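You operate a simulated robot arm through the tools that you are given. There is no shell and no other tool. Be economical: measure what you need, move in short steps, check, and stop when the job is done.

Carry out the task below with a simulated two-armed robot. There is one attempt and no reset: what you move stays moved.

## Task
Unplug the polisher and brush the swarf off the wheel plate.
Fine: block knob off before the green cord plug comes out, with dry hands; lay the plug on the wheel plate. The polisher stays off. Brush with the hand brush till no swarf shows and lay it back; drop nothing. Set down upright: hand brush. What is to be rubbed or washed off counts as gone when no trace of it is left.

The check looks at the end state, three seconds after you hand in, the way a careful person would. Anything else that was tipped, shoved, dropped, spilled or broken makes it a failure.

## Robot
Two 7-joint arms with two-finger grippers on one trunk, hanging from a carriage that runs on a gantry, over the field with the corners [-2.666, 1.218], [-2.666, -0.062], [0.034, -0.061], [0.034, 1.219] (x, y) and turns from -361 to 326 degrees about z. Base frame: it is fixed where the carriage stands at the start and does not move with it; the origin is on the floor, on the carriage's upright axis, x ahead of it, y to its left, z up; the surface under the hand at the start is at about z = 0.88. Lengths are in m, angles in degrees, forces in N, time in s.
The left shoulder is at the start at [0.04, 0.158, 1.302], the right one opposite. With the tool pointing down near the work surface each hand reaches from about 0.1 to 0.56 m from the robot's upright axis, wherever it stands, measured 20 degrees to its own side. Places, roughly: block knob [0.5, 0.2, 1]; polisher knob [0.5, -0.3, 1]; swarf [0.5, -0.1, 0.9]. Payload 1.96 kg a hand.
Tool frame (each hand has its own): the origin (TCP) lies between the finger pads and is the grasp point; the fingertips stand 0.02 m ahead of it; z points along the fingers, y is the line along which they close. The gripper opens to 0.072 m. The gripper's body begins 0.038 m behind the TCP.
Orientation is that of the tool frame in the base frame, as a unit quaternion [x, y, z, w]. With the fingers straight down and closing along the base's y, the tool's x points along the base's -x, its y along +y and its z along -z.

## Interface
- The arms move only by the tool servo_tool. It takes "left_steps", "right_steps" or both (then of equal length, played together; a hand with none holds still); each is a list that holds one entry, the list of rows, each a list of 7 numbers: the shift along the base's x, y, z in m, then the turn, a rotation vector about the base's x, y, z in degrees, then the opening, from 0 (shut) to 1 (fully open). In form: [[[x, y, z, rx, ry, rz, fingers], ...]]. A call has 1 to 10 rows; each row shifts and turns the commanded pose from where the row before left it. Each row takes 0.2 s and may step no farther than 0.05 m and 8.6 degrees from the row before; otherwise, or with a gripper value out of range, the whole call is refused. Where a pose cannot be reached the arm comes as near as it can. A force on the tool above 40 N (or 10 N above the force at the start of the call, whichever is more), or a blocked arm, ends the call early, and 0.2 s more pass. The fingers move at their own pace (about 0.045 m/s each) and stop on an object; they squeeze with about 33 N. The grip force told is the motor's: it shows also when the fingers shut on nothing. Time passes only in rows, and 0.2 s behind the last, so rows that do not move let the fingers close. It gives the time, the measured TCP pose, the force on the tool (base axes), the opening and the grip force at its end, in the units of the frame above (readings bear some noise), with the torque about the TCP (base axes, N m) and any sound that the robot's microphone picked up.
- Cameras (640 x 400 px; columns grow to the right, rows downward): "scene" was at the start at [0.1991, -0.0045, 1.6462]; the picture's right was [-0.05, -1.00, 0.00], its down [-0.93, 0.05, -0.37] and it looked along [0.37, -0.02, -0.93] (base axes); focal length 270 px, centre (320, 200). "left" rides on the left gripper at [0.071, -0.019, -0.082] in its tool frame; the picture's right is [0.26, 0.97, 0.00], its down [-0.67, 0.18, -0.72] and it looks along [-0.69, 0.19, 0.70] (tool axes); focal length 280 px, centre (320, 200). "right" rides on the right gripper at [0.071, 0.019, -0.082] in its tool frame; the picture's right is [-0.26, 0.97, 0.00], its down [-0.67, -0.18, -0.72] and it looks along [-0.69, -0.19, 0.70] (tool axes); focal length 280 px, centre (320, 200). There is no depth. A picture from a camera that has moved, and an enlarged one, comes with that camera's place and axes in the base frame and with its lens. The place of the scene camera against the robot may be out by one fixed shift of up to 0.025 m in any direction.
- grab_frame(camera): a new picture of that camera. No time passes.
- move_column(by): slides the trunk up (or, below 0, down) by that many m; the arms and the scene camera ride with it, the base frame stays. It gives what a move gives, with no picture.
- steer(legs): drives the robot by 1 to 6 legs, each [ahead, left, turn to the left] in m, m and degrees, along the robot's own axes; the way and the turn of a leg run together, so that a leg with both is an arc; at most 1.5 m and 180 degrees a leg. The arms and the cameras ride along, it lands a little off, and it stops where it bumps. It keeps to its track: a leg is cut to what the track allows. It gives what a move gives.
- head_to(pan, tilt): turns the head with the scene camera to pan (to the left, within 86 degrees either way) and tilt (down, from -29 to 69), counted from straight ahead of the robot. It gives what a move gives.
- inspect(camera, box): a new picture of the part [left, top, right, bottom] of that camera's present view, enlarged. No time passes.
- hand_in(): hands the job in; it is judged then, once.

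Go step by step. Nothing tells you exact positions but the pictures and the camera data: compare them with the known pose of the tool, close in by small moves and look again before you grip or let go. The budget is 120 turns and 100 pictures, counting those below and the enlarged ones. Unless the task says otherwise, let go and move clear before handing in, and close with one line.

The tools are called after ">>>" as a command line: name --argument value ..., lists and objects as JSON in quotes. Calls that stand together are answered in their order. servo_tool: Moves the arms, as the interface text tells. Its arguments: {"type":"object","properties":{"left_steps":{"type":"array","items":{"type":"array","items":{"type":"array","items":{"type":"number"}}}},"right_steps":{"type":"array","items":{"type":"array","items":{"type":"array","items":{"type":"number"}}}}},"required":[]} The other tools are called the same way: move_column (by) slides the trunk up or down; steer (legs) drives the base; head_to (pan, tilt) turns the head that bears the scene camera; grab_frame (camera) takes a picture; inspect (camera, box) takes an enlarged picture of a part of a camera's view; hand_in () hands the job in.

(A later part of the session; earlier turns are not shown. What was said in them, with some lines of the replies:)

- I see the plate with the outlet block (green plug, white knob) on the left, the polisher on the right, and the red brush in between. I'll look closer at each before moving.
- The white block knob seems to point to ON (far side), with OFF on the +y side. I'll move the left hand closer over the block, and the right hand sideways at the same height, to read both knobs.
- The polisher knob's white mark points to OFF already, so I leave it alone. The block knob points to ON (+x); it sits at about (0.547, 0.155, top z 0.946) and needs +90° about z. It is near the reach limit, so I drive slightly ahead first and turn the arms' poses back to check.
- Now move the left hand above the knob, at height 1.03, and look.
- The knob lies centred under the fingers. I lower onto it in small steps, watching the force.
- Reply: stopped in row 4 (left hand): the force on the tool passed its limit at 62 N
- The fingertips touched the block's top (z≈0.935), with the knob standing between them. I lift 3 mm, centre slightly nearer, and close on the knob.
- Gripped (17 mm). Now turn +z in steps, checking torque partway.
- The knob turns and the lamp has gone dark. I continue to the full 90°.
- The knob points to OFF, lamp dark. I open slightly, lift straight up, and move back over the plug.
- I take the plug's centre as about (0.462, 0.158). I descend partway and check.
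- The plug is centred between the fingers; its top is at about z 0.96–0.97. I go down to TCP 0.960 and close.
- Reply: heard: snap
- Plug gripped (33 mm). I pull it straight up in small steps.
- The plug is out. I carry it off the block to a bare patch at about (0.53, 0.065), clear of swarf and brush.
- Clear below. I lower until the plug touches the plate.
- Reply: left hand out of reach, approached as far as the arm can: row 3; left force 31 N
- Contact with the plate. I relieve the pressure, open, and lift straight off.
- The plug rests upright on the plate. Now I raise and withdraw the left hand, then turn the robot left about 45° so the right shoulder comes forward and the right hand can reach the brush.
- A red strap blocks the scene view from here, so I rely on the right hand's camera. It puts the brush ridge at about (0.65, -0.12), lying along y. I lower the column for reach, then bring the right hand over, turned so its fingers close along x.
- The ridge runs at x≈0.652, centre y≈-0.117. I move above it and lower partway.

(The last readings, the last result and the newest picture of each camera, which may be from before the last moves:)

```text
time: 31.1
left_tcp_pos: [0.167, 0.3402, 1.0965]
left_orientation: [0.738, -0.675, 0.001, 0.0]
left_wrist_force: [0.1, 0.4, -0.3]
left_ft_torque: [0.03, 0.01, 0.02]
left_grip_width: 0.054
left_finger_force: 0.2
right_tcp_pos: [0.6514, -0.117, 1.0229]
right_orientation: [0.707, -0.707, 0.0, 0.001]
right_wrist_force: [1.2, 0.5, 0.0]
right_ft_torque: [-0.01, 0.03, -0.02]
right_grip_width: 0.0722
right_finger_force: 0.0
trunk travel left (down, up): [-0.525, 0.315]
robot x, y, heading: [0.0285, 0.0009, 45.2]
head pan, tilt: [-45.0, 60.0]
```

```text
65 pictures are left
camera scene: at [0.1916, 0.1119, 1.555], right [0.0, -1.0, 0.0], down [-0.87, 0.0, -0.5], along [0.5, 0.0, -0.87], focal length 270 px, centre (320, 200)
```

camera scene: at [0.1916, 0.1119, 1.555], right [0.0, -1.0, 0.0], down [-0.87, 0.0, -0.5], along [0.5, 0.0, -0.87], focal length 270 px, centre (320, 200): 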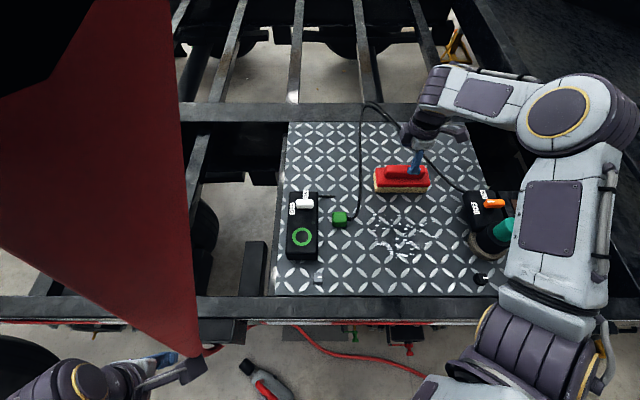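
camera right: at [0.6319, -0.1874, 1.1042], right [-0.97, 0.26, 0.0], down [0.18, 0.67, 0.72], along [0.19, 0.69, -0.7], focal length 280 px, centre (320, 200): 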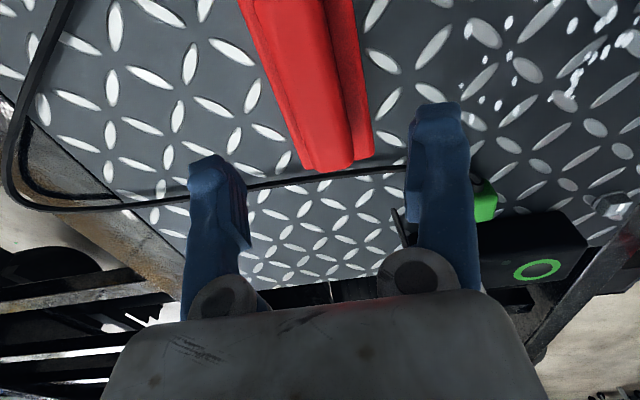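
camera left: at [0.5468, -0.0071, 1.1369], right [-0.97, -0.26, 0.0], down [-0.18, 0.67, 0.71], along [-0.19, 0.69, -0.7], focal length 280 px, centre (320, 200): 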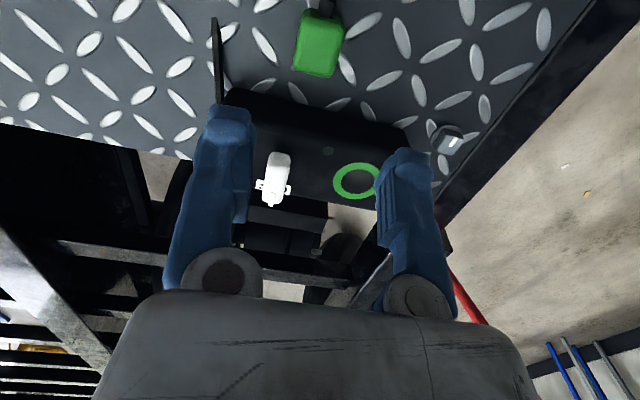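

Now the scene camera sees past the strap, and the brush ridge is at (0.656, -0.118, top ≈0.95). I centre and descend slowly.

>>> servo_tool --right_steps '[[[0.004, -0.001, -0.03, 0, 0, 0, 1], [0, 0, -0.025, 0, 0, 0, 1], [0, 0, -0.015, 0, 0, 0, 1], [0, 0, -0.008, 0, 0, 0, 1], [0, 0, 0, 0, 0, 0, 1]]]'

>>> grab_frame --camera "right"

>>> inspect --camera "scene" --box '[340, 130, 480, 210]'

```text
time: 32.3
left_tcp_pos: [0.1674, 0.3413, 1.0957]
left_orientation: [0.738, -0.675, 0.001, -0.001]
left_wrist_force: [-0.5, -0.3, -0.2]
left_ft_torque: [-0.02, 0.03, 0.02]
left_grip_width: 0.0539
left_finger_force: 0.1
right_tcp_pos: [0.6554, -0.1169, 0.9462]
right_orientation: [0.708, -0.706, 0.0, -0.001]
right_wrist_force: [0.3, 0.6, -0.1]
right_ft_torque: [-0.01, 0.02, 0.02]
right_grip_width: 0.072
right_finger_force: 0.1
trunk travel left (down, up): [-0.525, 0.315]
robot x, y, heading: [0.0297, 0.0019, 45.4]
head pan, tilt: [-45.0, 60.0]
```

```text
64 pictures are left
camera right: at [0.6356, -0.1881, 1.0269], right [-0.97, 0.26, 0.0], down [0.18, 0.67, 0.72], along [0.19, 0.69, -0.7], focal length 280 px, centre (320, 200)
```

right: 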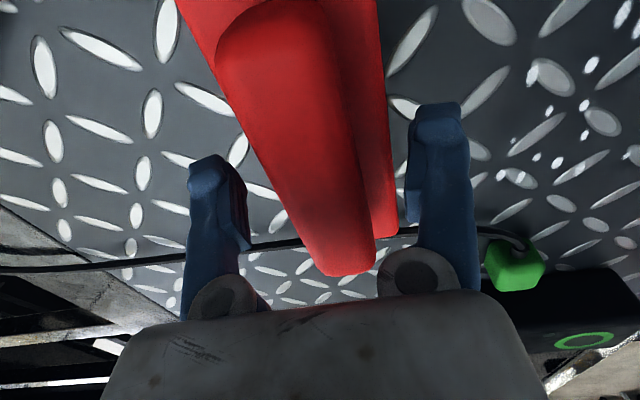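

```text
4.57 times, centred on (410, 170) of scene
camera zoom: at [0.1916, 0.1119, 1.555], right [0.0, -1.0, 0.0], down [-0.87, 0.0, -0.5], along [0.5, 0.0, -0.87], focal length 1233 px, centre (-91, 337)
```

zoom: 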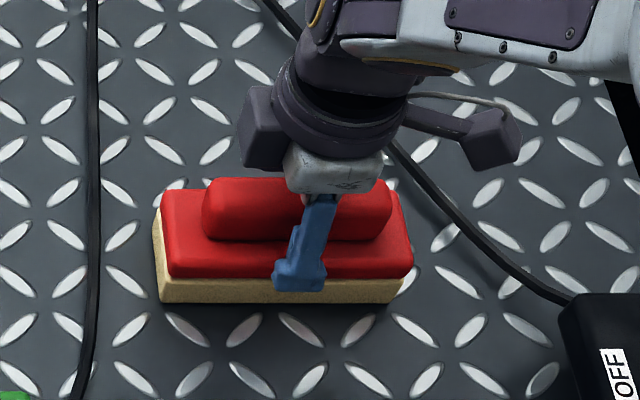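

The fingers straddle the ridge with tips about 2 cm below its top. I shift +3 mm in x and close.

>>> servo_tool --right_steps '[[[0.003, 0, -0.003, 0, 0, 0, 0.9], [0, 0, 0, 0, 0, 0, 0.7], [0, 0, 0, 0, 0, 0, 0.5], [0, 0, 0, 0, 0, 0, 0.2], [0, 0, 0, 0, 0, 0, 0.0], [0, 0, 0, 0, 0, 0, 0.0]]]'

>>> grab_frame --camera "right"

>>> inspect --camera "scene" --box '[340, 130, 480, 210]'

```text
time: 33.0
left_tcp_pos: [0.1698, 0.3391, 1.0977]
left_orientation: [0.738, -0.675, 0.002, -0.001]
left_wrist_force: [-0.2, -0.2, 0.1]
left_ft_torque: [0.03, 0.0, -0.01]
left_grip_width: 0.0541
left_finger_force: 0.1
right_tcp_pos: [0.6609, -0.1167, 0.9488]
right_orientation: [0.709, -0.705, -0.001, -0.002]
right_wrist_force: [-15.4, -1.2, 61.8]
right_ft_torque: [-0.1, 0.06, 0.04]
right_grip_width: 0.0391
right_finger_force: 13.0
trunk travel left (down, up): [-0.525, 0.315]
robot x, y, heading: [0.0276, -0.0004, 44.9]
head pan, tilt: [-45.0, 60.0]
stopped in row 3 (right hand): the force on the tool passed its limit at 46 N (the readings are from after the stop); the commanded pose is now the measured one
```

```text
62 pictures are left
camera right: at [0.6413, -0.1871, 1.0288], right [-0.97, 0.26, 0.0], down [0.18, 0.67, 0.72], along [0.19, 0.69, -0.69], focal length 280 px, centre (320, 200)
```

right: 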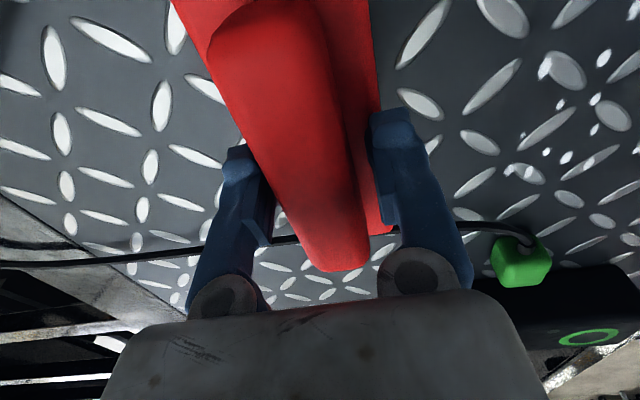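

```text
4.57 times, centred on (410, 170) of scene
camera zoom: at [0.1923, 0.1112, 1.5562], right [0.0, -1.0, 0.0], down [-0.87, 0.0, -0.5], along [0.5, 0.0, -0.87], focal length 1233 px, centre (-91, 337)
```

zoom: 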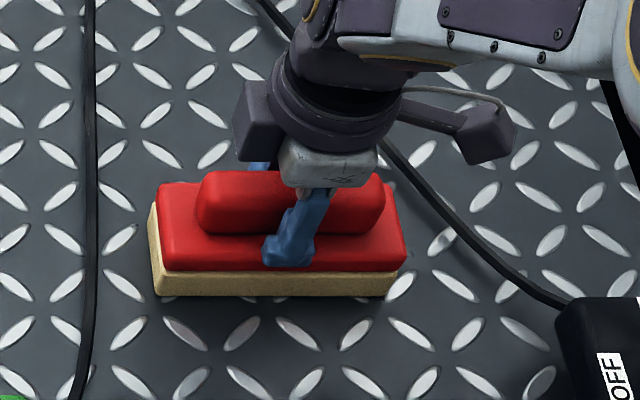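

The tips press on the brush's base (top ≈0.929). I lift 4 mm and close on the ridge.

>>> servo_tool --right_steps '[[[0, 0, 0.004, 0, 0, 0, 0.7], [0, 0, 0.0, 0, 0, 0, 0.6], [0, 0, 0, 0, 0, 0, 0.4], [0, 0, 0, 0, 0, 0, 0.2], [0, 0, 0, 0, 0, 0, 0.0], [0, 0, 0, 0, 0, 0, 0.0]]]'

>>> grab_frame --camera "right"

>>> inspect --camera "scene" --box '[340, 130, 480, 210]'

```text
time: 34.4
left_tcp_pos: [0.1686, 0.3398, 1.0966]
left_orientation: [0.738, -0.675, 0.001, 0.0]
left_wrist_force: [-0.7, -0.5, -0.6]
left_ft_torque: [0.04, 0.03, -0.01]
left_grip_width: 0.0539
left_finger_force: 0.0
right_tcp_pos: [0.6579, -0.1174, 0.9481]
right_orientation: [0.709, -0.706, 0.0, -0.001]
right_wrist_force: [2.2, -0.6, 6.1]
right_ft_torque: [-0.08, -0.07, 0.05]
right_grip_width: 0.0288
right_finger_force: 32.5
trunk travel left (down, up): [-0.525, 0.315]
robot x, y, heading: [0.0277, 0.0008, 45.2]
head pan, tilt: [-45.0, 60.0]
```

```text
60 pictures are left
camera right: at [0.6397, -0.1876, 1.0291], right [-0.97, 0.26, 0.0], down [0.18, 0.67, 0.72], along [0.18, 0.69, -0.7], focal length 280 px, centre (320, 200)
```

right: 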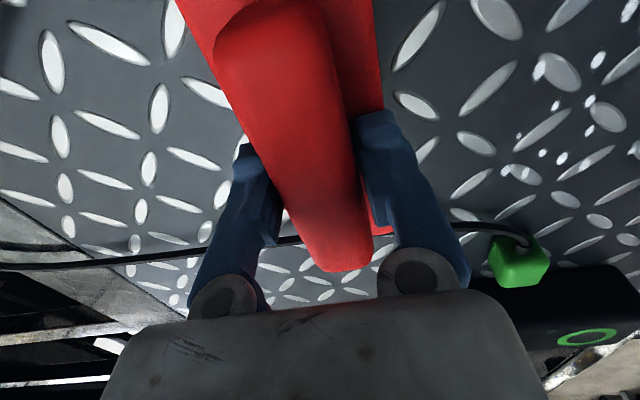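

```text
4.57 times, centred on (410, 170) of scene
camera zoom: at [0.192, 0.1118, 1.5551], right [0.0, -1.0, 0.0], down [-0.87, 0.0, -0.5], along [0.5, 0.0, -0.87], focal length 1233 px, centre (-91, 337)
```

zoom: 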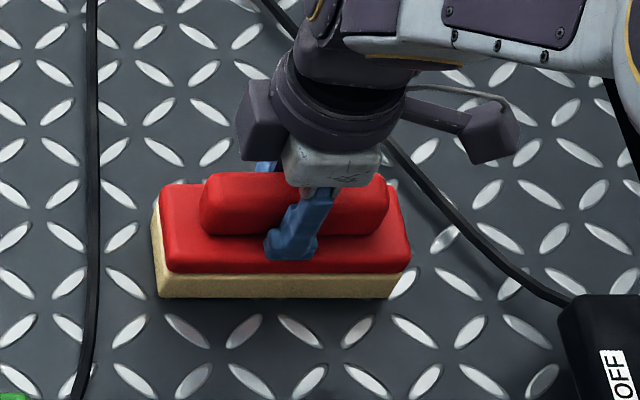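

The brush is gripped (29 mm). I lift it 3 cm and bring it back toward the far edge of the swarf, then check the view.

>>> servo_tool --right_steps '[[[0, 0, 0.015, 0, 0, 0, 0], [0, 0, 0.02, 0, 0, 0, 0], [-0.035, 0, 0, 0, 0, 0, 0], [-0.035, 0, 0, 0, 0, 0, 0], [0, 0, 0, 0, 0, 0, 0]]]'

>>> grab_frame --camera "right"

>>> grab_frame --camera "scene"

```text
time: 35.6
left_tcp_pos: [0.1683, 0.3404, 1.0952]
left_orientation: [0.738, -0.675, 0.0, 0.001]
left_wrist_force: [0.6, -0.5, 0.2]
left_ft_torque: [-0.02, 0.0, 0.01]
left_grip_width: 0.054
left_finger_force: 0.1
right_tcp_pos: [0.5879, -0.1177, 0.9832]
right_orientation: [0.709, -0.706, -0.001, -0.002]
right_wrist_force: [-0.7, 0.0, -1.9]
right_ft_torque: [0.0, 0.03, -0.01]
right_grip_width: 0.0287
right_finger_force: 32.7
trunk travel left (down, up): [-0.525, 0.315]
robot x, y, heading: [0.0305, -0.0009, 45.0]
head pan, tilt: [-45.0, 60.0]
```

```text
58 pictures are left
camera right: at [0.5685, -0.1884, 1.0637], right [-0.97, 0.26, 0.0], down [0.18, 0.67, 0.72], along [0.18, 0.69, -0.7], focal length 280 px, centre (320, 200)
```

right: 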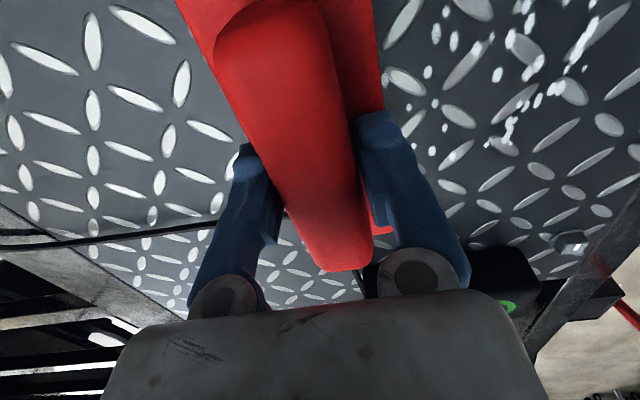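

```text
57 pictures are left
camera scene: at [0.1914, 0.1119, 1.555], right [0.0, -1.0, 0.0], down [-0.87, 0.0, -0.5], along [0.5, 0.0, -0.87], focal length 270 px, centre (320, 200)
```

scene: 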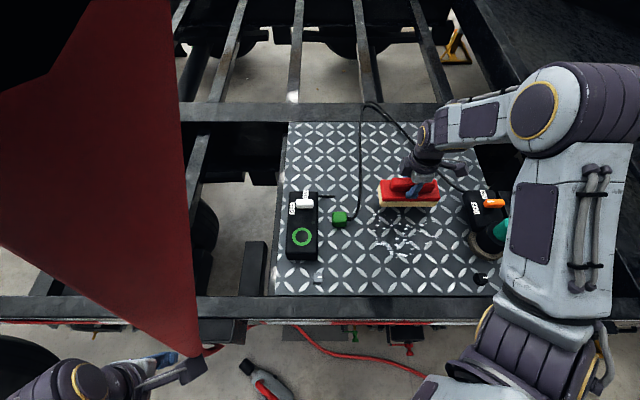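

Brush held level. I shift 1 cm to +y, set it down just beyond the swarf, and check the contact force.

>>> servo_tool --right_steps '[[[-0.008, 0.012, 0, 0, 0, 0, 0], [0, 0, -0.02, 0, 0, 0, 0], [0, 0, -0.01, 0, 0, 0, 0], [0, 0, -0.003, 0, 0, 0, 0], [0, 0, -0.002, 0, 0, 0, 0], [0, 0, -0.002, 0, 0, 0, 0], [0, 0, 0, 0, 0, 0, 0]]]'

```text
time: 37.2
left_tcp_pos: [0.1667, 0.3407, 1.0958]
left_orientation: [0.738, -0.675, 0.001, 0.0]
left_wrist_force: [-1.3, 0.4, -0.5]
left_ft_torque: [-0.04, -0.01, 0.03]
left_grip_width: 0.0542
left_finger_force: 0.0
right_tcp_pos: [0.5798, -0.106, 0.9469]
right_orientation: [0.71, -0.705, -0.001, -0.002]
right_wrist_force: [-9.1, -1.3, 28.5]
right_ft_torque: [-0.05, 0.19, -0.06]
right_grip_width: 0.0289
right_finger_force: 32.5
trunk travel left (down, up): [-0.525, 0.315]
robot x, y, heading: [0.0315, 0.0002, 45.3]
head pan, tilt: [-45.0, 60.0]
stopped in row 7 (right hand): the force on the tool passed its limit at 42 N (the readings are from after the stop); the commanded pose is now the measured one
```

In contact; I ease off 2 mm and stroke toward -x across the swarf.

>>> servo_tool --right_steps '[[[0, 0, 0.002, 0, 0, 0, 0], [-0.02, 0, 0, 0, 0, 0, 0], [-0.025, 0, 0, 0, 0, 0, 0], [-0.025, 0, 0, 0, 0, 0, 0], [-0.025, 0, 0, 0, 0, 0, 0], [-0.025, 0, 0, 0, 0, 0, 0], [-0.025, 0, 0, 0, 0, 0, 0], [-0.025, 0, 0, 0, 0, 0, 0], [0, 0, 0, 0, 0, 0, 0]]]'

>>> grab_frame --camera "scene"

```text
time: 39.2
left_tcp_pos: [0.1664, 0.3405, 1.0956]
left_orientation: [0.738, -0.675, 0.0, 0.0]
left_wrist_force: [-0.4, -0.1, -0.9]
left_ft_torque: [-0.04, -0.02, 0.01]
left_grip_width: 0.054
left_finger_force: 0.1
right_tcp_pos: [0.4184, -0.1045, 0.9491]
right_orientation: [0.709, -0.705, -0.001, -0.001]
right_wrist_force: [0.3, 0.4, -1.7]
right_ft_torque: [0.0, 0.02, -0.02]
right_grip_width: 0.0288
right_finger_force: 32.7
right hand out of reach, approached as far as the arm can: row 8
trunk travel left (down, up): [-0.525, 0.315]
robot x, y, heading: [0.0277, -0.0042, 45.2]
head pan, tilt: [-45.0, 60.0]
```

```text
56 pictures are left
camera scene: at [0.1911, 0.1118, 1.555], right [0.0, -1.0, 0.0], down [-0.87, 0.0, -0.5], along [0.5, 0.0, -0.87], focal length 270 px, centre (320, 200)
```

scene: 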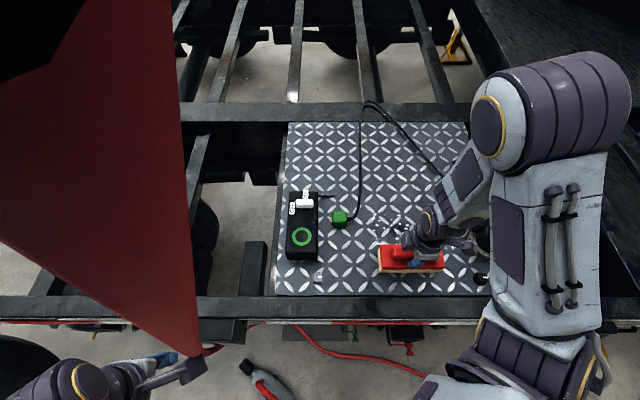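

>>> inspect --camera "scene" --box '[350, 180, 510, 290]'

>>> grab_frame --camera "right"

```text
3.64 times, centred on (430, 235) of scene
camera zoom: at [0.1911, 0.1118, 1.555], right [0.0, -1.0, 0.0], down [-0.87, 0.0, -0.5], along [0.5, 0.0, -0.87], focal length 981 px, centre (-80, 73)
```

zoom: 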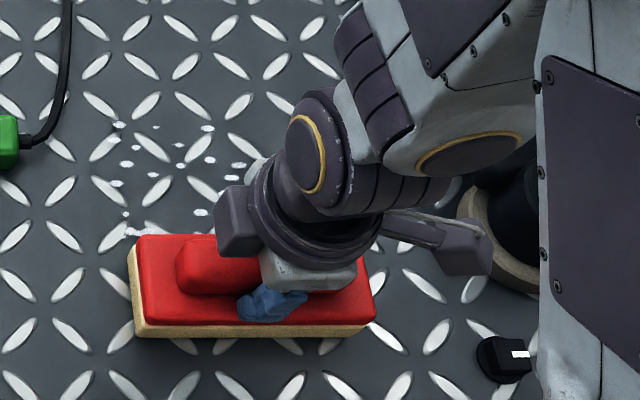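

```text
54 pictures are left
camera right: at [0.3986, -0.1754, 1.0305], right [-0.97, 0.26, 0.0], down [0.18, 0.67, 0.72], along [0.18, 0.69, -0.7], focal length 280 px, centre (320, 200)
```

right: 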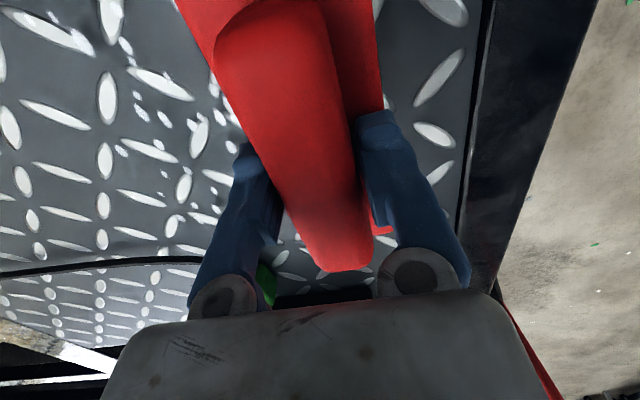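

Some swarf remains and the brush was barely touching. I shift +y 1.2 cm, press about 3 mm lower and stroke back.

>>> servo_tool --right_steps '[[[0, 0.012, -0.002, 0, 0, 0, 0], [0.01, 0, -0.002, 0, 0, 0, 0], [0.02, 0, 0, 0, 0, 0, 0], [0.02, 0, 0, 0, 0, 0, 0], [0.02, 0, 0, 0, 0, 0, 0], [0.02, 0, 0, 0, 0, 0, 0], [0.02, 0, 0, 0, 0, 0, 0], [0.02, 0, 0, 0, 0, 0, 0], [0.02, 0, 0, 0, 0, 0, 0], [0, 0, 0, 0, 0, 0, 0]]]'

>>> inspect --camera "scene" --box '[350, 180, 510, 290]'

```text
time: 39.7
left_tcp_pos: [0.1678, 0.3395, 1.096]
left_orientation: [0.738, -0.675, 0.001, 0.0]
left_wrist_force: [0.2, -0.7, 0.0]
left_ft_torque: [0.02, 0.01, 0.01]
left_grip_width: 0.0539
left_finger_force: 0.0
right_tcp_pos: [0.4219, -0.0924, 0.9476]
right_orientation: [0.71, -0.705, -0.002, 0.0]
right_wrist_force: [-7.7, -0.8, 35.3]
right_ft_torque: [-0.09, 0.01, 0.01]
right_grip_width: 0.029
right_finger_force: 33.0
trunk travel left (down, up): [-0.525, 0.315]
robot x, y, heading: [0.0305, 0.0015, 45.2]
head pan, tilt: [-45.0, 60.0]
stopped in row 2 (right hand): the force on the tool passed its limit at 50 N (the readings are from after the stop); the commanded pose is now the measured one
```

```text
3.64 times, centred on (430, 235) of scene
camera zoom: at [0.1913, 0.1113, 1.5557], right [0.0, -1.0, 0.0], down [-0.87, 0.0, -0.5], along [0.5, 0.0, -0.87], focal length 981 px, centre (-80, 73)
```

zoom: 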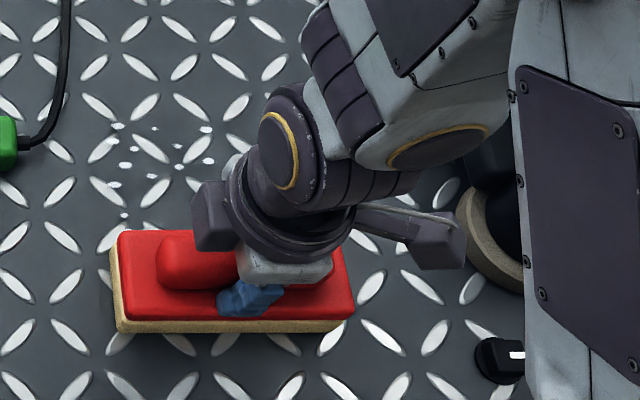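

Pressing does clear swarf. I keep a light press (raise 0.5 mm) and stroke to +x.

>>> servo_tool --right_steps '[[[0.01, 0, 0.0005, 0, 0, 0, 0], [0.02, 0, 0, 0, 0, 0, 0], [0.02, 0, 0, 0, 0, 0, 0], [0.02, 0, 0, 0, 0, 0, 0], [0.02, 0, 0, 0, 0, 0, 0], [0.02, 0, 0, 0, 0, 0, 0], [0.02, 0, 0, 0, 0, 0, 0], [0.01, 0, 0, 0, 0, 0, 0], [0, 0, 0, 0, 0, 0, 0]]]'

>>> inspect --camera "scene" --box '[350, 180, 510, 290]'

```text
time: 40.0
left_tcp_pos: [0.1674, 0.3391, 1.0972]
left_orientation: [0.738, -0.675, 0.002, 0.0]
left_wrist_force: [-0.8, -0.7, -0.2]
left_ft_torque: [0.01, 0.03, -0.01]
left_grip_width: 0.0538
left_finger_force: 0.0
right_tcp_pos: [0.4228, -0.093, 0.9471]
right_orientation: [0.709, -0.705, -0.005, 0.002]
right_wrist_force: [-8.5, -0.7, 36.9]
right_ft_torque: [-0.17, -0.21, -0.06]
right_grip_width: 0.0288
right_finger_force: 32.6
trunk travel left (down, up): [-0.525, 0.315]
robot x, y, heading: [0.0226, 0.0009, 44.8]
head pan, tilt: [-45.0, 60.0]
stopped in row 1 (right hand): the force on the tool passed its limit at 56 N (the readings are from after the stop); the commanded pose is now the measured one
```

```text
3.64 times, centred on (430, 235) of scene
camera zoom: at [0.1911, 0.1112, 1.5553], right [0.0, -1.0, 0.0], down [-0.87, 0.0, -0.5], along [0.5, 0.0, -0.87], focal length 981 px, centre (-80, 73)
```

zoom: 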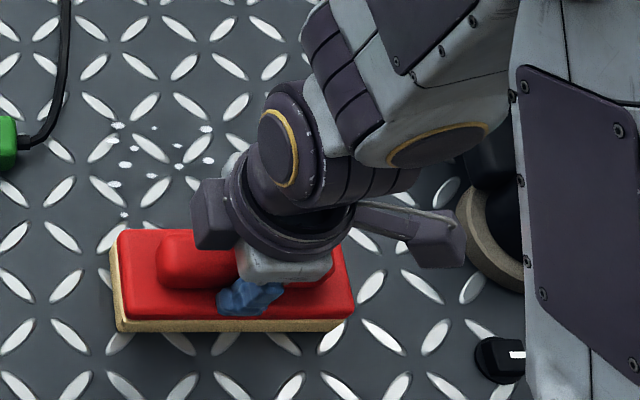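

Too hard a press; I raise 2 mm first and then stroke.

>>> servo_tool --right_steps '[[[0, 0, 0.002, 0, 0, 0, 0], [0.015, 0, 0, 0, 0, 0, 0], [0.02, 0, 0, 0, 0, 0, 0], [0.02, 0, 0, 0, 0, 0, 0], [0.02, 0, 0, 0, 0, 0, 0], [0.02, 0, 0, 0, 0, 0, 0], [0.02, 0, 0, 0, 0, 0, 0], [0.02, 0, 0, 0, 0, 0, 0], [0.005, 0, 0, 0, 0, 0, 0]]]'

>>> inspect --camera "scene" --box '[350, 180, 510, 290]'

```text
time: 42.0
left_tcp_pos: [0.1668, 0.3398, 1.0969]
left_orientation: [0.738, -0.675, 0.0, -0.001]
left_wrist_force: [-0.2, -0.4, 0.2]
left_ft_torque: [0.01, 0.0, 0.0]
left_grip_width: 0.0539
left_finger_force: 0.0
right_tcp_pos: [0.5623, -0.0923, 0.9489]
right_orientation: [0.709, -0.705, -0.004, 0.002]
right_wrist_force: [-1.3, 0.8, -2.1]
right_ft_torque: [0.0, 0.01, -0.02]
right_grip_width: 0.0288
right_finger_force: 32.8
trunk travel left (down, up): [-0.525, 0.315]
robot x, y, heading: [0.028, -0.0021, 45.3]
head pan, tilt: [-45.0, 60.0]
```

```text
3.64 times, centred on (430, 235) of scene
camera zoom: at [0.1909, 0.1117, 1.555], right [0.0, -1.0, 0.0], down [-0.87, 0.0, -0.5], along [0.5, 0.0, -0.87], focal length 981 px, centre (-80, 73)
```

zoom: 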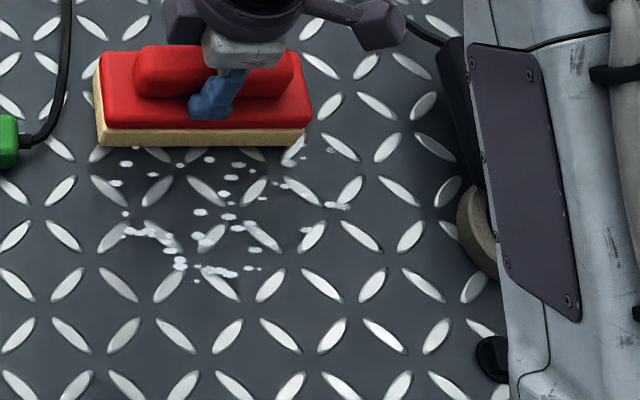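

The brush skimmed above the plate. I need a finer press: at this end, lower in half-millimetre steps and watch the force.

>>> servo_tool --right_steps '[[[0, 0, -0.0005, 0, -0.4, 0, 0], [0, 0, -0.0005, 0, 0, 0, 0], [0, 0, -0.0005, 0, 0, 0, 0], [0, 0, 0, 0, 0, 0, 0]]]'

```text
time: 43.0
left_tcp_pos: [0.1669, 0.3406, 1.0965]
left_orientation: [0.738, -0.675, 0.001, -0.001]
left_wrist_force: [-0.3, 0.2, 1.2]
left_ft_torque: [-0.01, 0.01, 0.01]
left_grip_width: 0.0539
left_finger_force: 0.1
right_tcp_pos: [0.5624, -0.0928, 0.947]
right_orientation: [0.709, -0.705, -0.002, -0.001]
right_wrist_force: [-4.0, 0.6, 11.9]
right_ft_torque: [-0.13, 0.08, -0.02]
right_grip_width: 0.0286
right_finger_force: 33.0
trunk travel left (down, up): [-0.525, 0.315]
robot x, y, heading: [0.0229, 0.0031, 45.3]
head pan, tilt: [-45.0, 60.0]
```

12 N of press: good. Stroke to -x.

>>> servo_tool --right_steps '[[[-0.01, 0, 0, 0, 0, 0, 0], [-0.02, 0, 0, 0, 0, 0, 0], [-0.02, 0, 0, 0, 0, 0, 0], [-0.02, 0, 0, 0, 0, 0, 0], [-0.02, 0, 0, 0, 0, 0, 0], [-0.02, 0, 0, 0, 0, 0, 0], [-0.02, 0, 0, 0, 0, 0, 0], [-0.01, 0, 0, 0, 0, 0, 0]]]'

>>> inspect --camera "scene" --box '[350, 180, 510, 290]'

```text
time: 44.8
left_tcp_pos: [0.169, 0.3396, 1.0961]
left_orientation: [0.738, -0.675, 0.001, -0.001]
left_wrist_force: [1.0, 0.9, -0.5]
left_ft_torque: [0.03, 0.01, 0.03]
left_grip_width: 0.0541
left_finger_force: 0.0
right_tcp_pos: [0.4236, -0.0941, 0.9475]
right_orientation: [0.709, -0.705, -0.001, -0.001]
right_wrist_force: [4.5, -0.2, 12.5]
right_ft_torque: [-0.04, -0.11, 0.04]
right_grip_width: 0.0289
right_finger_force: 33.2
trunk travel left (down, up): [-0.525, 0.315]
robot x, y, heading: [0.0304, 0.0015, 45.1]
head pan, tilt: [-45.0, 60.0]
```

```text
3.64 times, centred on (430, 235) of scene
camera zoom: at [0.1919, 0.1115, 1.5553], right [0.0, -1.0, 0.0], down [-0.87, 0.0, -0.5], along [0.5, 0.0, -0.87], focal length 981 px, centre (-80, 73)
```

zoom: 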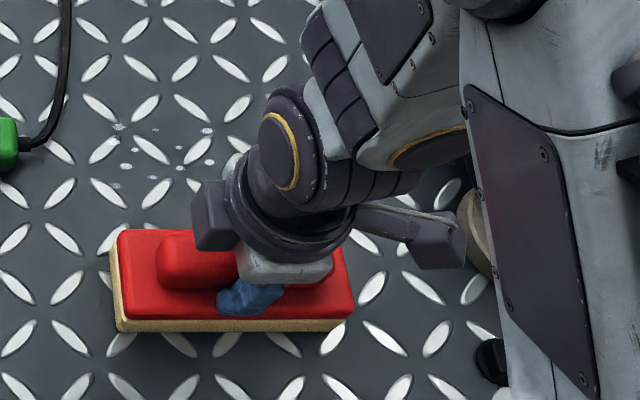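

The swarf is fading under the press. Stroke back, and continue.

>>> servo_tool --right_steps '[[[0.01, 0, 0, 0, 0, 0, 0], [0.02, 0, 0, 0, 0, 0, 0], [0.02, 0, 0, 0, 0, 0, 0], [0.02, 0, 0, 0, 0, 0, 0], [0.02, 0, 0, 0, 0, 0, 0], [0.02, 0, 0, 0, 0, 0, 0], [0.02, 0, 0, 0, 0, 0, 0], [0.02, 0, 0, 0, 0, 0, 0], [0.01, 0, 0, 0, 0, 0, 0]]]'

>>> inspect --camera "scene" --box '[350, 180, 510, 290]'

```text
time: 46.8
left_tcp_pos: [0.1673, 0.3399, 1.096]
left_orientation: [0.737, -0.675, 0.0, 0.0]
left_wrist_force: [-1.3, 0.2, -0.2]
left_ft_torque: [-0.01, 0.01, -0.01]
left_grip_width: 0.0539
left_finger_force: 0.1
right_tcp_pos: [0.5827, -0.0934, 0.9469]
right_orientation: [0.708, -0.706, -0.002, -0.001]
right_wrist_force: [-4.7, 0.3, 13.7]
right_ft_torque: [-0.08, -0.07, -0.09]
right_grip_width: 0.0288
right_finger_force: 32.0
trunk travel left (down, up): [-0.525, 0.315]
robot x, y, heading: [0.0314, -0.0017, 45.0]
head pan, tilt: [-45.0, 60.0]
```

```text
3.64 times, centred on (430, 235) of scene
camera zoom: at [0.1911, 0.1115, 1.555], right [0.0, -1.0, 0.0], down [-0.87, 0.0, -0.5], along [0.5, 0.0, -0.87], focal length 981 px, centre (-80, 73)
```

zoom: 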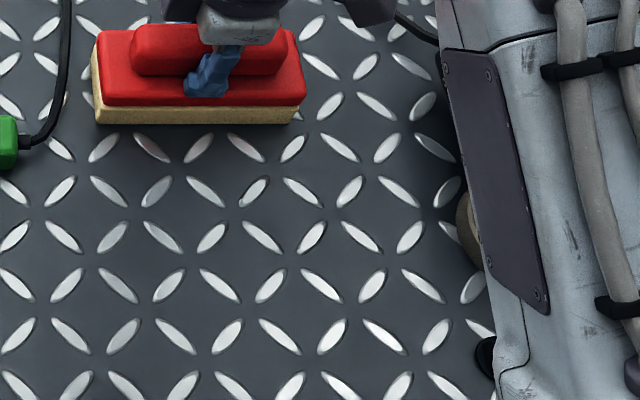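

Almost everything is gone. I do one more pair of passes shifted 3 cm to -y to be thorough.

>>> servo_tool --right_steps '[[[0, -0.015, 0, 0, 0, 0, 0], [-0.01, -0.015, 0, 0, 0, 0, 0], [-0.02, 0, 0, 0, 0, 0, 0], [-0.02, 0, 0, 0, 0, 0, 0], [-0.02, 0, 0, 0, 0, 0, 0], [-0.02, 0, 0, 0, 0, 0, 0], [-0.02, 0, 0, 0, 0, 0, 0], [-0.02, 0, 0, 0, 0, 0, 0], [-0.015, 0, 0, 0, 0, 0, 0]]]'

>>> servo_tool --right_steps '[[[0.01, 0, 0, 0, 0, 0, 0], [0.02, 0, 0, 0, 0, 0, 0], [0.02, 0, 0, 0, 0, 0, 0], [0.02, 0, 0, 0, 0, 0, 0], [0.02, 0, 0, 0, 0, 0, 0], [0.02, 0, 0, 0, 0, 0, 0], [0.02, 0, 0, 0, 0, 0, 0], [0.02, 0, 0, 0, 0, 0, 0], [0.01, 0, 0, 0, 0, 0, 0]]]'

>>> inspect --camera "scene" --box '[350, 180, 510, 290]'

```text
time: 48.8
left_tcp_pos: [0.1684, 0.3403, 1.0956]
left_orientation: [0.738, -0.675, 0.002, 0.0]
left_wrist_force: [0.7, -0.6, -0.6]
left_ft_torque: [0.01, -0.01, 0.0]
left_grip_width: 0.0541
left_finger_force: 0.1
right_tcp_pos: [0.4378, -0.1225, 0.9472]
right_orientation: [0.709, -0.705, 0.0, -0.001]
right_wrist_force: [2.0, -0.2, 6.8]
right_ft_torque: [-0.04, -0.09, 0.06]
right_grip_width: 0.0289
right_finger_force: 33.4
trunk travel left (down, up): [-0.525, 0.315]
robot x, y, heading: [0.0299, -0.0006, 45.1]
head pan, tilt: [-45.0, 60.0]
```

```text
time: 50.8
left_tcp_pos: [0.1661, 0.3405, 1.0961]
left_orientation: [0.738, -0.675, 0.0, 0.0]
left_wrist_force: [-0.8, -0.2, -0.2]
left_ft_torque: [0.02, 0.01, -0.01]
left_grip_width: 0.0541
left_finger_force: 0.1
right_tcp_pos: [0.5986, -0.1233, 0.9478]
right_orientation: [0.709, -0.705, -0.002, -0.001]
right_wrist_force: [-8.7, -0.1, 26.1]
right_ft_torque: [-0.15, 0.14, -0.08]
right_grip_width: 0.0288
right_finger_force: 33.3
trunk travel left (down, up): [-0.525, 0.315]
robot x, y, heading: [0.0296, -0.0002, 45.1]
head pan, tilt: [-45.0, 60.0]
```

```text
3.64 times, centred on (430, 235) of scene
camera zoom: at [0.1911, 0.1115, 1.5552], right [0.0, -1.0, 0.0], down [-0.87, 0.0, -0.5], along [0.5, 0.0, -0.87], focal length 981 px, centre (-80, 73)
```

zoom: 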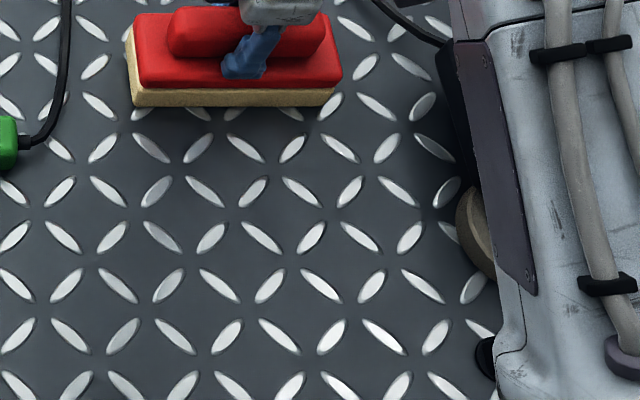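

>>> inspect --camera "scene" --box '[370, 205, 410, 240]'

>>> inspect --camera "scene" --box '[405, 200, 465, 260]'

>>> inspect --camera "scene" --box '[365, 225, 415, 275]'

```text
11.43 times, centred on (390, 222) of scene
camera zoom: at [0.1911, 0.1115, 1.5552], right [0.0, -1.0, 0.0], down [-0.87, 0.0, -0.5], along [0.5, 0.0, -0.87], focal length 3084 px, centre (-480, -57)
```

zoom: 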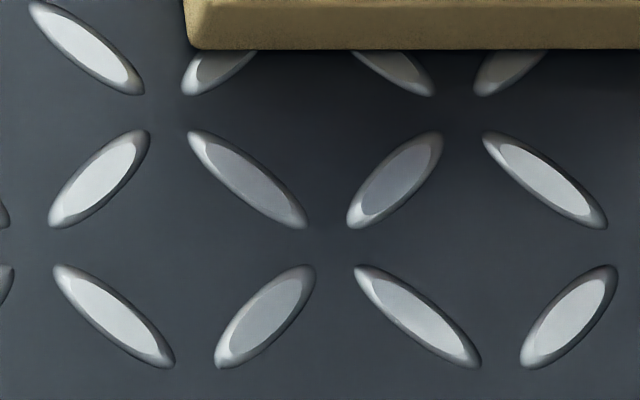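

```text
6.67 times, centred on (435, 230) of scene
camera zoom: at [0.1911, 0.1115, 1.5552], right [0.0, -1.0, 0.0], down [-0.87, 0.0, -0.5], along [0.5, 0.0, -0.87], focal length 1799 px, centre (-447, 0)
```

zoom: 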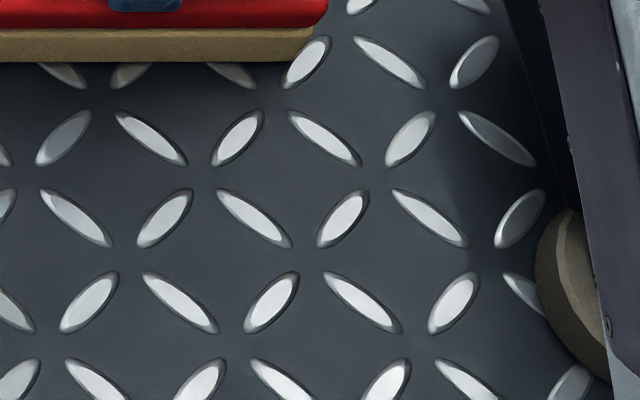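

```text
8.00 times, centred on (390, 250) of scene
camera zoom: at [0.1911, 0.1115, 1.5552], right [0.0, -1.0, 0.0], down [-0.87, 0.0, -0.5], along [0.5, 0.0, -0.87], focal length 2158 px, centre (-240, -200)
```

zoom: 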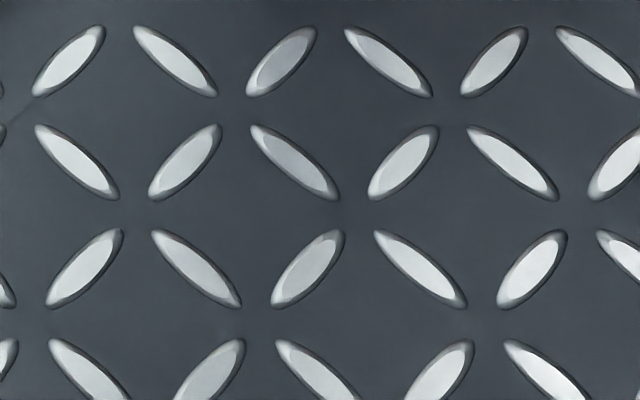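

The plate is clean. I lift the brush, return it to its first spot (TCP ≈ (0.656, -0.117)) and set it down.

>>> servo_tool --right_steps '[[[0, 0, 0.01, 0, 0, 0, 0], [0.02, 0.003, 0.01, 0, 0, 0, 0], [0.02, 0.003, 0, 0, 0, 0, 0], [0.0175, 0.0, 0, 0, 0, 0, 0], [0, 0, -0.01, 0, 0, 0, 0], [0, 0, -0.006, 0, 0, 0, 0], [0, 0, -0.002, 0, 0, 0, 0], [0, 0, 0, 0, 0, 0, 0]]]'

>>> inspect --camera "scene" --box '[340, 130, 480, 210]'

```text
time: 52.6
left_tcp_pos: [0.1663, 0.3409, 1.0966]
left_orientation: [0.738, -0.675, 0.0, 0.0]
left_wrist_force: [-0.1, 0.3, 0.8]
left_ft_torque: [0.0, 0.01, 0.03]
left_grip_width: 0.0539
left_finger_force: 0.0
right_tcp_pos: [0.6538, -0.1177, 0.9493]
right_orientation: [0.71, -0.704, -0.001, -0.001]
right_wrist_force: [0.5, 0.7, -0.9]
right_ft_torque: [-0.03, 0.01, 0.03]
right_grip_width: 0.0292
right_finger_force: 33.2
trunk travel left (down, up): [-0.525, 0.315]
robot x, y, heading: [0.0293, 0.0007, 45.1]
head pan, tilt: [-45.0, 60.0]
```

```text
4.57 times, centred on (410, 170) of scene
camera zoom: at [0.1909, 0.1117, 1.555], right [0.0, -1.0, 0.0], down [-0.87, 0.0, -0.5], along [0.5, 0.0, -0.87], focal length 1233 px, centre (-91, 337)
```

zoom: 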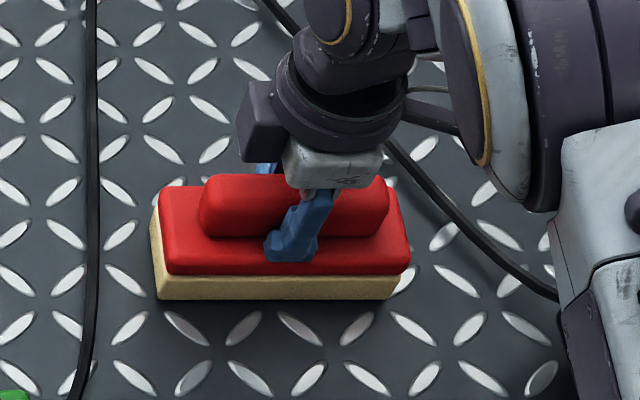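

The brush is back at its spot. I lower the last millimetre, release, and lift clear.

>>> servo_tool --right_steps '[[[0, 0, -0.0008, 0, 0, 0, 0], [0, 0, -0.0006, 0, 0, 0, 0], [0, 0, 0, 0, 0, 0, 0.2], [0, 0, 0, 0, 0, 0, 0.55], [0, 0, 0, 0, 0, 0, 0.65], [0, 0, 0, 0, 0, 0, 0.7], [0, 0, 0.02, 0, 0, 0, 0.7], [0, 0, 0.04, 0, 0, 0, 0.7], [0, 0, 0.05, 0, 0, 0, 0.7], [0, 0, 0.05, 0, 0, 0, 0.7]]]'

>>> grab_frame --camera "scene"

>>> grab_frame --camera "right"

```text
time: 54.8
left_tcp_pos: [0.1664, 0.339, 1.0962]
left_orientation: [0.738, -0.675, 0.001, -0.002]
left_wrist_force: [-0.9, 0.6, 0.1]
left_ft_torque: [-0.01, 0.02, 0.0]
left_grip_width: 0.0538
left_finger_force: 0.0
right_tcp_pos: [0.6556, -0.1169, 1.1093]
right_orientation: [0.709, -0.706, -0.002, 0.0]
right_wrist_force: [-0.1, -0.7, 0.2]
right_ft_torque: [-0.01, -0.01, 0.05]
right_grip_width: 0.0503
right_finger_force: 0.0
trunk travel left (down, up): [-0.525, 0.315]
robot x, y, heading: [0.0303, 0.0, 45.2]
head pan, tilt: [-45.0, 60.0]
```

```text
43 pictures are left
camera scene: at [0.191, 0.1116, 1.555], right [0.0, -1.0, 0.0], down [-0.87, 0.0, -0.5], along [0.5, 0.0, -0.87], focal length 270 px, centre (320, 200)
```

scene: 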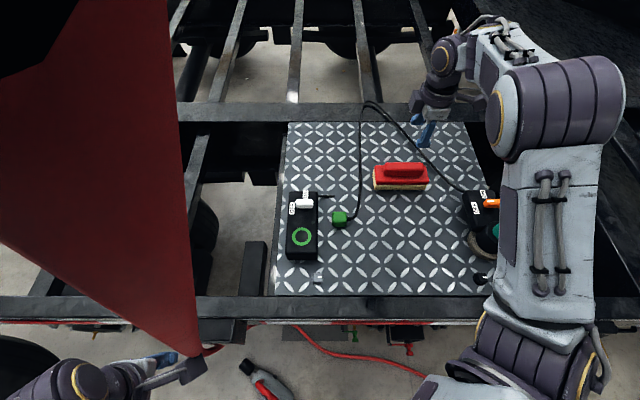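

```text
42 pictures are left
camera right: at [0.6365, -0.187, 1.189], right [-0.97, 0.26, 0.0], down [0.18, 0.67, 0.72], along [0.18, 0.69, -0.7], focal length 280 px, centre (320, 200)
```

right: 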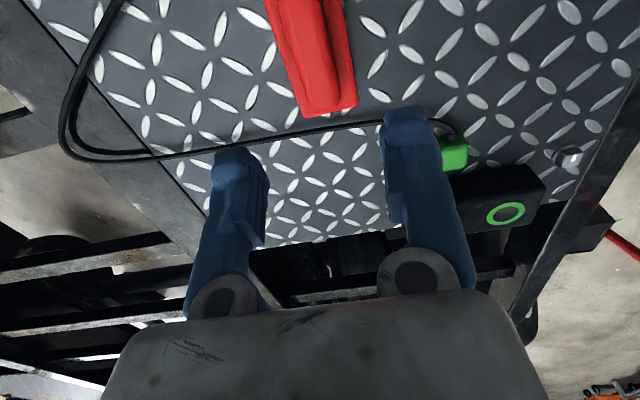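

The brush stands upright at its place. I raise the column to clear everything and check the polisher, plug and plate once more.

>>> move_column --by 0.08

>>> servo_tool --right_steps '[[[-0.03, 0.04, 0.02, 0, 0, 0, 0.7], [-0.03, 0.04, 0.02, 0, 0, 0, 0.7], [-0.03, 0.04, 0, 0, 0, 0, 0.7], [-0.03, 0.04, 0, 0, 0, 0, 0.7], [0, 0.03, 0, 0, 0, 0, 0.7]]]'

>>> grab_frame --camera "scene"

>>> grab_frame --camera "right"

```text
time: 56.0
left_tcp_pos: [0.1669, 0.3404, 1.1765]
left_orientation: [0.738, -0.675, 0.0, -0.001]
left_wrist_force: [0.2, -0.8, 0.9]
left_ft_torque: [-0.01, 0.01, 0.03]
left_grip_width: 0.054
left_finger_force: 0.1
right_tcp_pos: [0.6558, -0.1153, 1.1876]
right_orientation: [0.709, -0.705, -0.002, -0.001]
right_wrist_force: [-0.9, -0.2, -0.5]
right_ft_torque: [-0.02, -0.02, 0.01]
right_grip_width: 0.0504
right_finger_force: 0.1
trunk travel left (down, up): [-0.605, 0.235]
robot x, y, heading: [0.0303, -0.0003, 45.3]
head pan, tilt: [-45.0, 60.0]
```

```text
refused: row 1 steps farther than a row can; nothing moved
```

```text
41 pictures are left
camera scene: at [0.1909, 0.1117, 1.635], right [0.0, -1.0, 0.0], down [-0.87, 0.0, -0.5], along [0.5, 0.0, -0.87], focal length 270 px, centre (320, 200)
```

scene: 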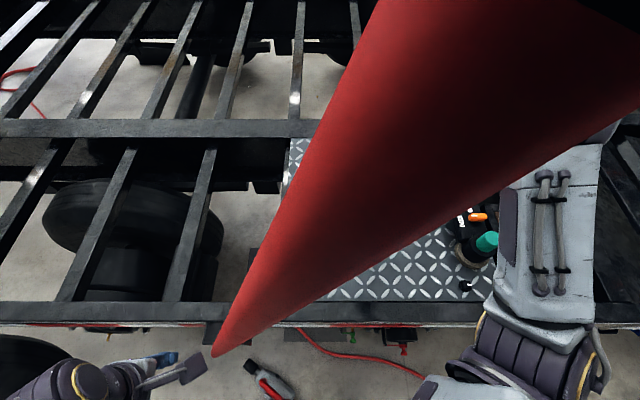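

```text
40 pictures are left
camera right: at [0.6364, -0.1868, 1.2684], right [-0.97, 0.26, 0.0], down [0.18, 0.67, 0.72], along [0.18, 0.69, -0.7], focal length 280 px, centre (320, 200)
```

right: 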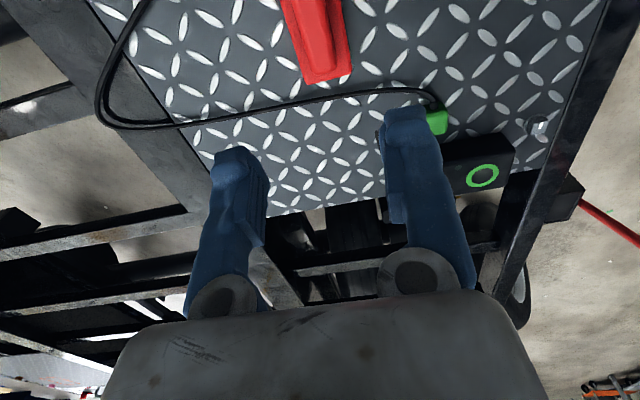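

>>> inspect --camera "scene" --box '[430, 195, 510, 300]'

>>> servo_tool --right_steps '[[[-0.02, 0.03, 0.01, 0, 0, 0, 0.7], [-0.02, 0.03, 0.01, 0, 0, 0, 0.7], [-0.02, 0.03, 0.01, 0, 0, 0, 0.7], [-0.02, 0.03, 0.01, 0, 0, 0, 0.7], [0, 0, 0, 0, 0, 0, 0.7]]]'

>>> grab_frame --camera "right"

```text
3.81 times, centred on (470, 248) of scene
camera zoom: at [0.1909, 0.1117, 1.635], right [0.0, -1.0, 0.0], down [-0.87, 0.0, -0.5], along [0.5, 0.0, -0.87], focal length 1028 px, centre (-251, 19)
```

zoom: 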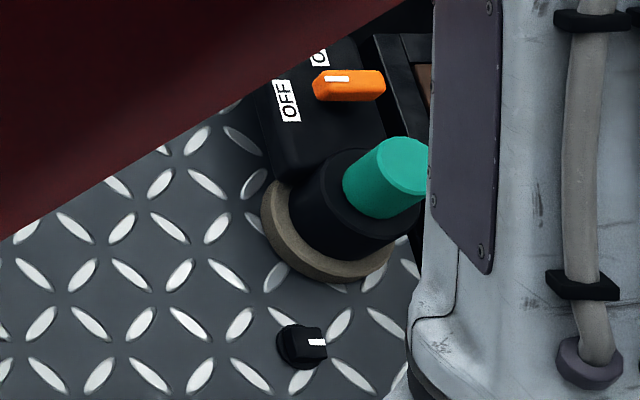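

```text
time: 57.2
left_tcp_pos: [0.1669, 0.3398, 1.1775]
left_orientation: [0.738, -0.675, 0.0, -0.001]
left_wrist_force: [0.1, 1.1, -0.1]
left_ft_torque: [-0.02, 0.04, 0.02]
left_grip_width: 0.054
left_finger_force: 0.1
right_tcp_pos: [0.5743, 0.0036, 1.2271]
right_orientation: [0.709, -0.705, -0.002, -0.001]
right_wrist_force: [-1.3, -0.4, -0.6]
right_ft_torque: [-0.02, 0.02, 0.01]
right_grip_width: 0.0504
right_finger_force: 0.1
trunk travel left (down, up): [-0.605, 0.235]
robot x, y, heading: [0.0249, -0.0009, 45.3]
head pan, tilt: [-45.0, 60.0]
```

```text
38 pictures are left
camera right: at [0.5559, -0.0673, 1.3087], right [-0.97, 0.26, 0.0], down [0.18, 0.67, 0.72], along [0.18, 0.69, -0.7], focal length 280 px, centre (320, 200)
```

right: 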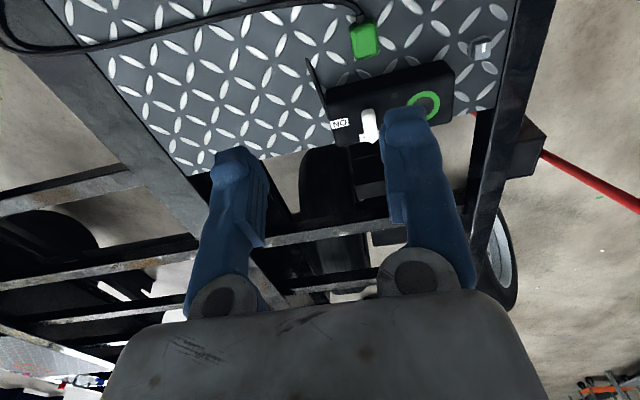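

The polisher is undisturbed and its knob is still at OFF. The block knob is off, the plug lies on the plate, the swarf is gone, and the brush is back upright. Both hands are clear, so I hand in.

>>> hand_in

```text
The job is handed in.
```

The job is handed in: I turned the block knob off, pulled the green plug and laid it on the wheel plate, brushed the plate until no swarf showed, and set the brush back upright; the polisher stayed off.
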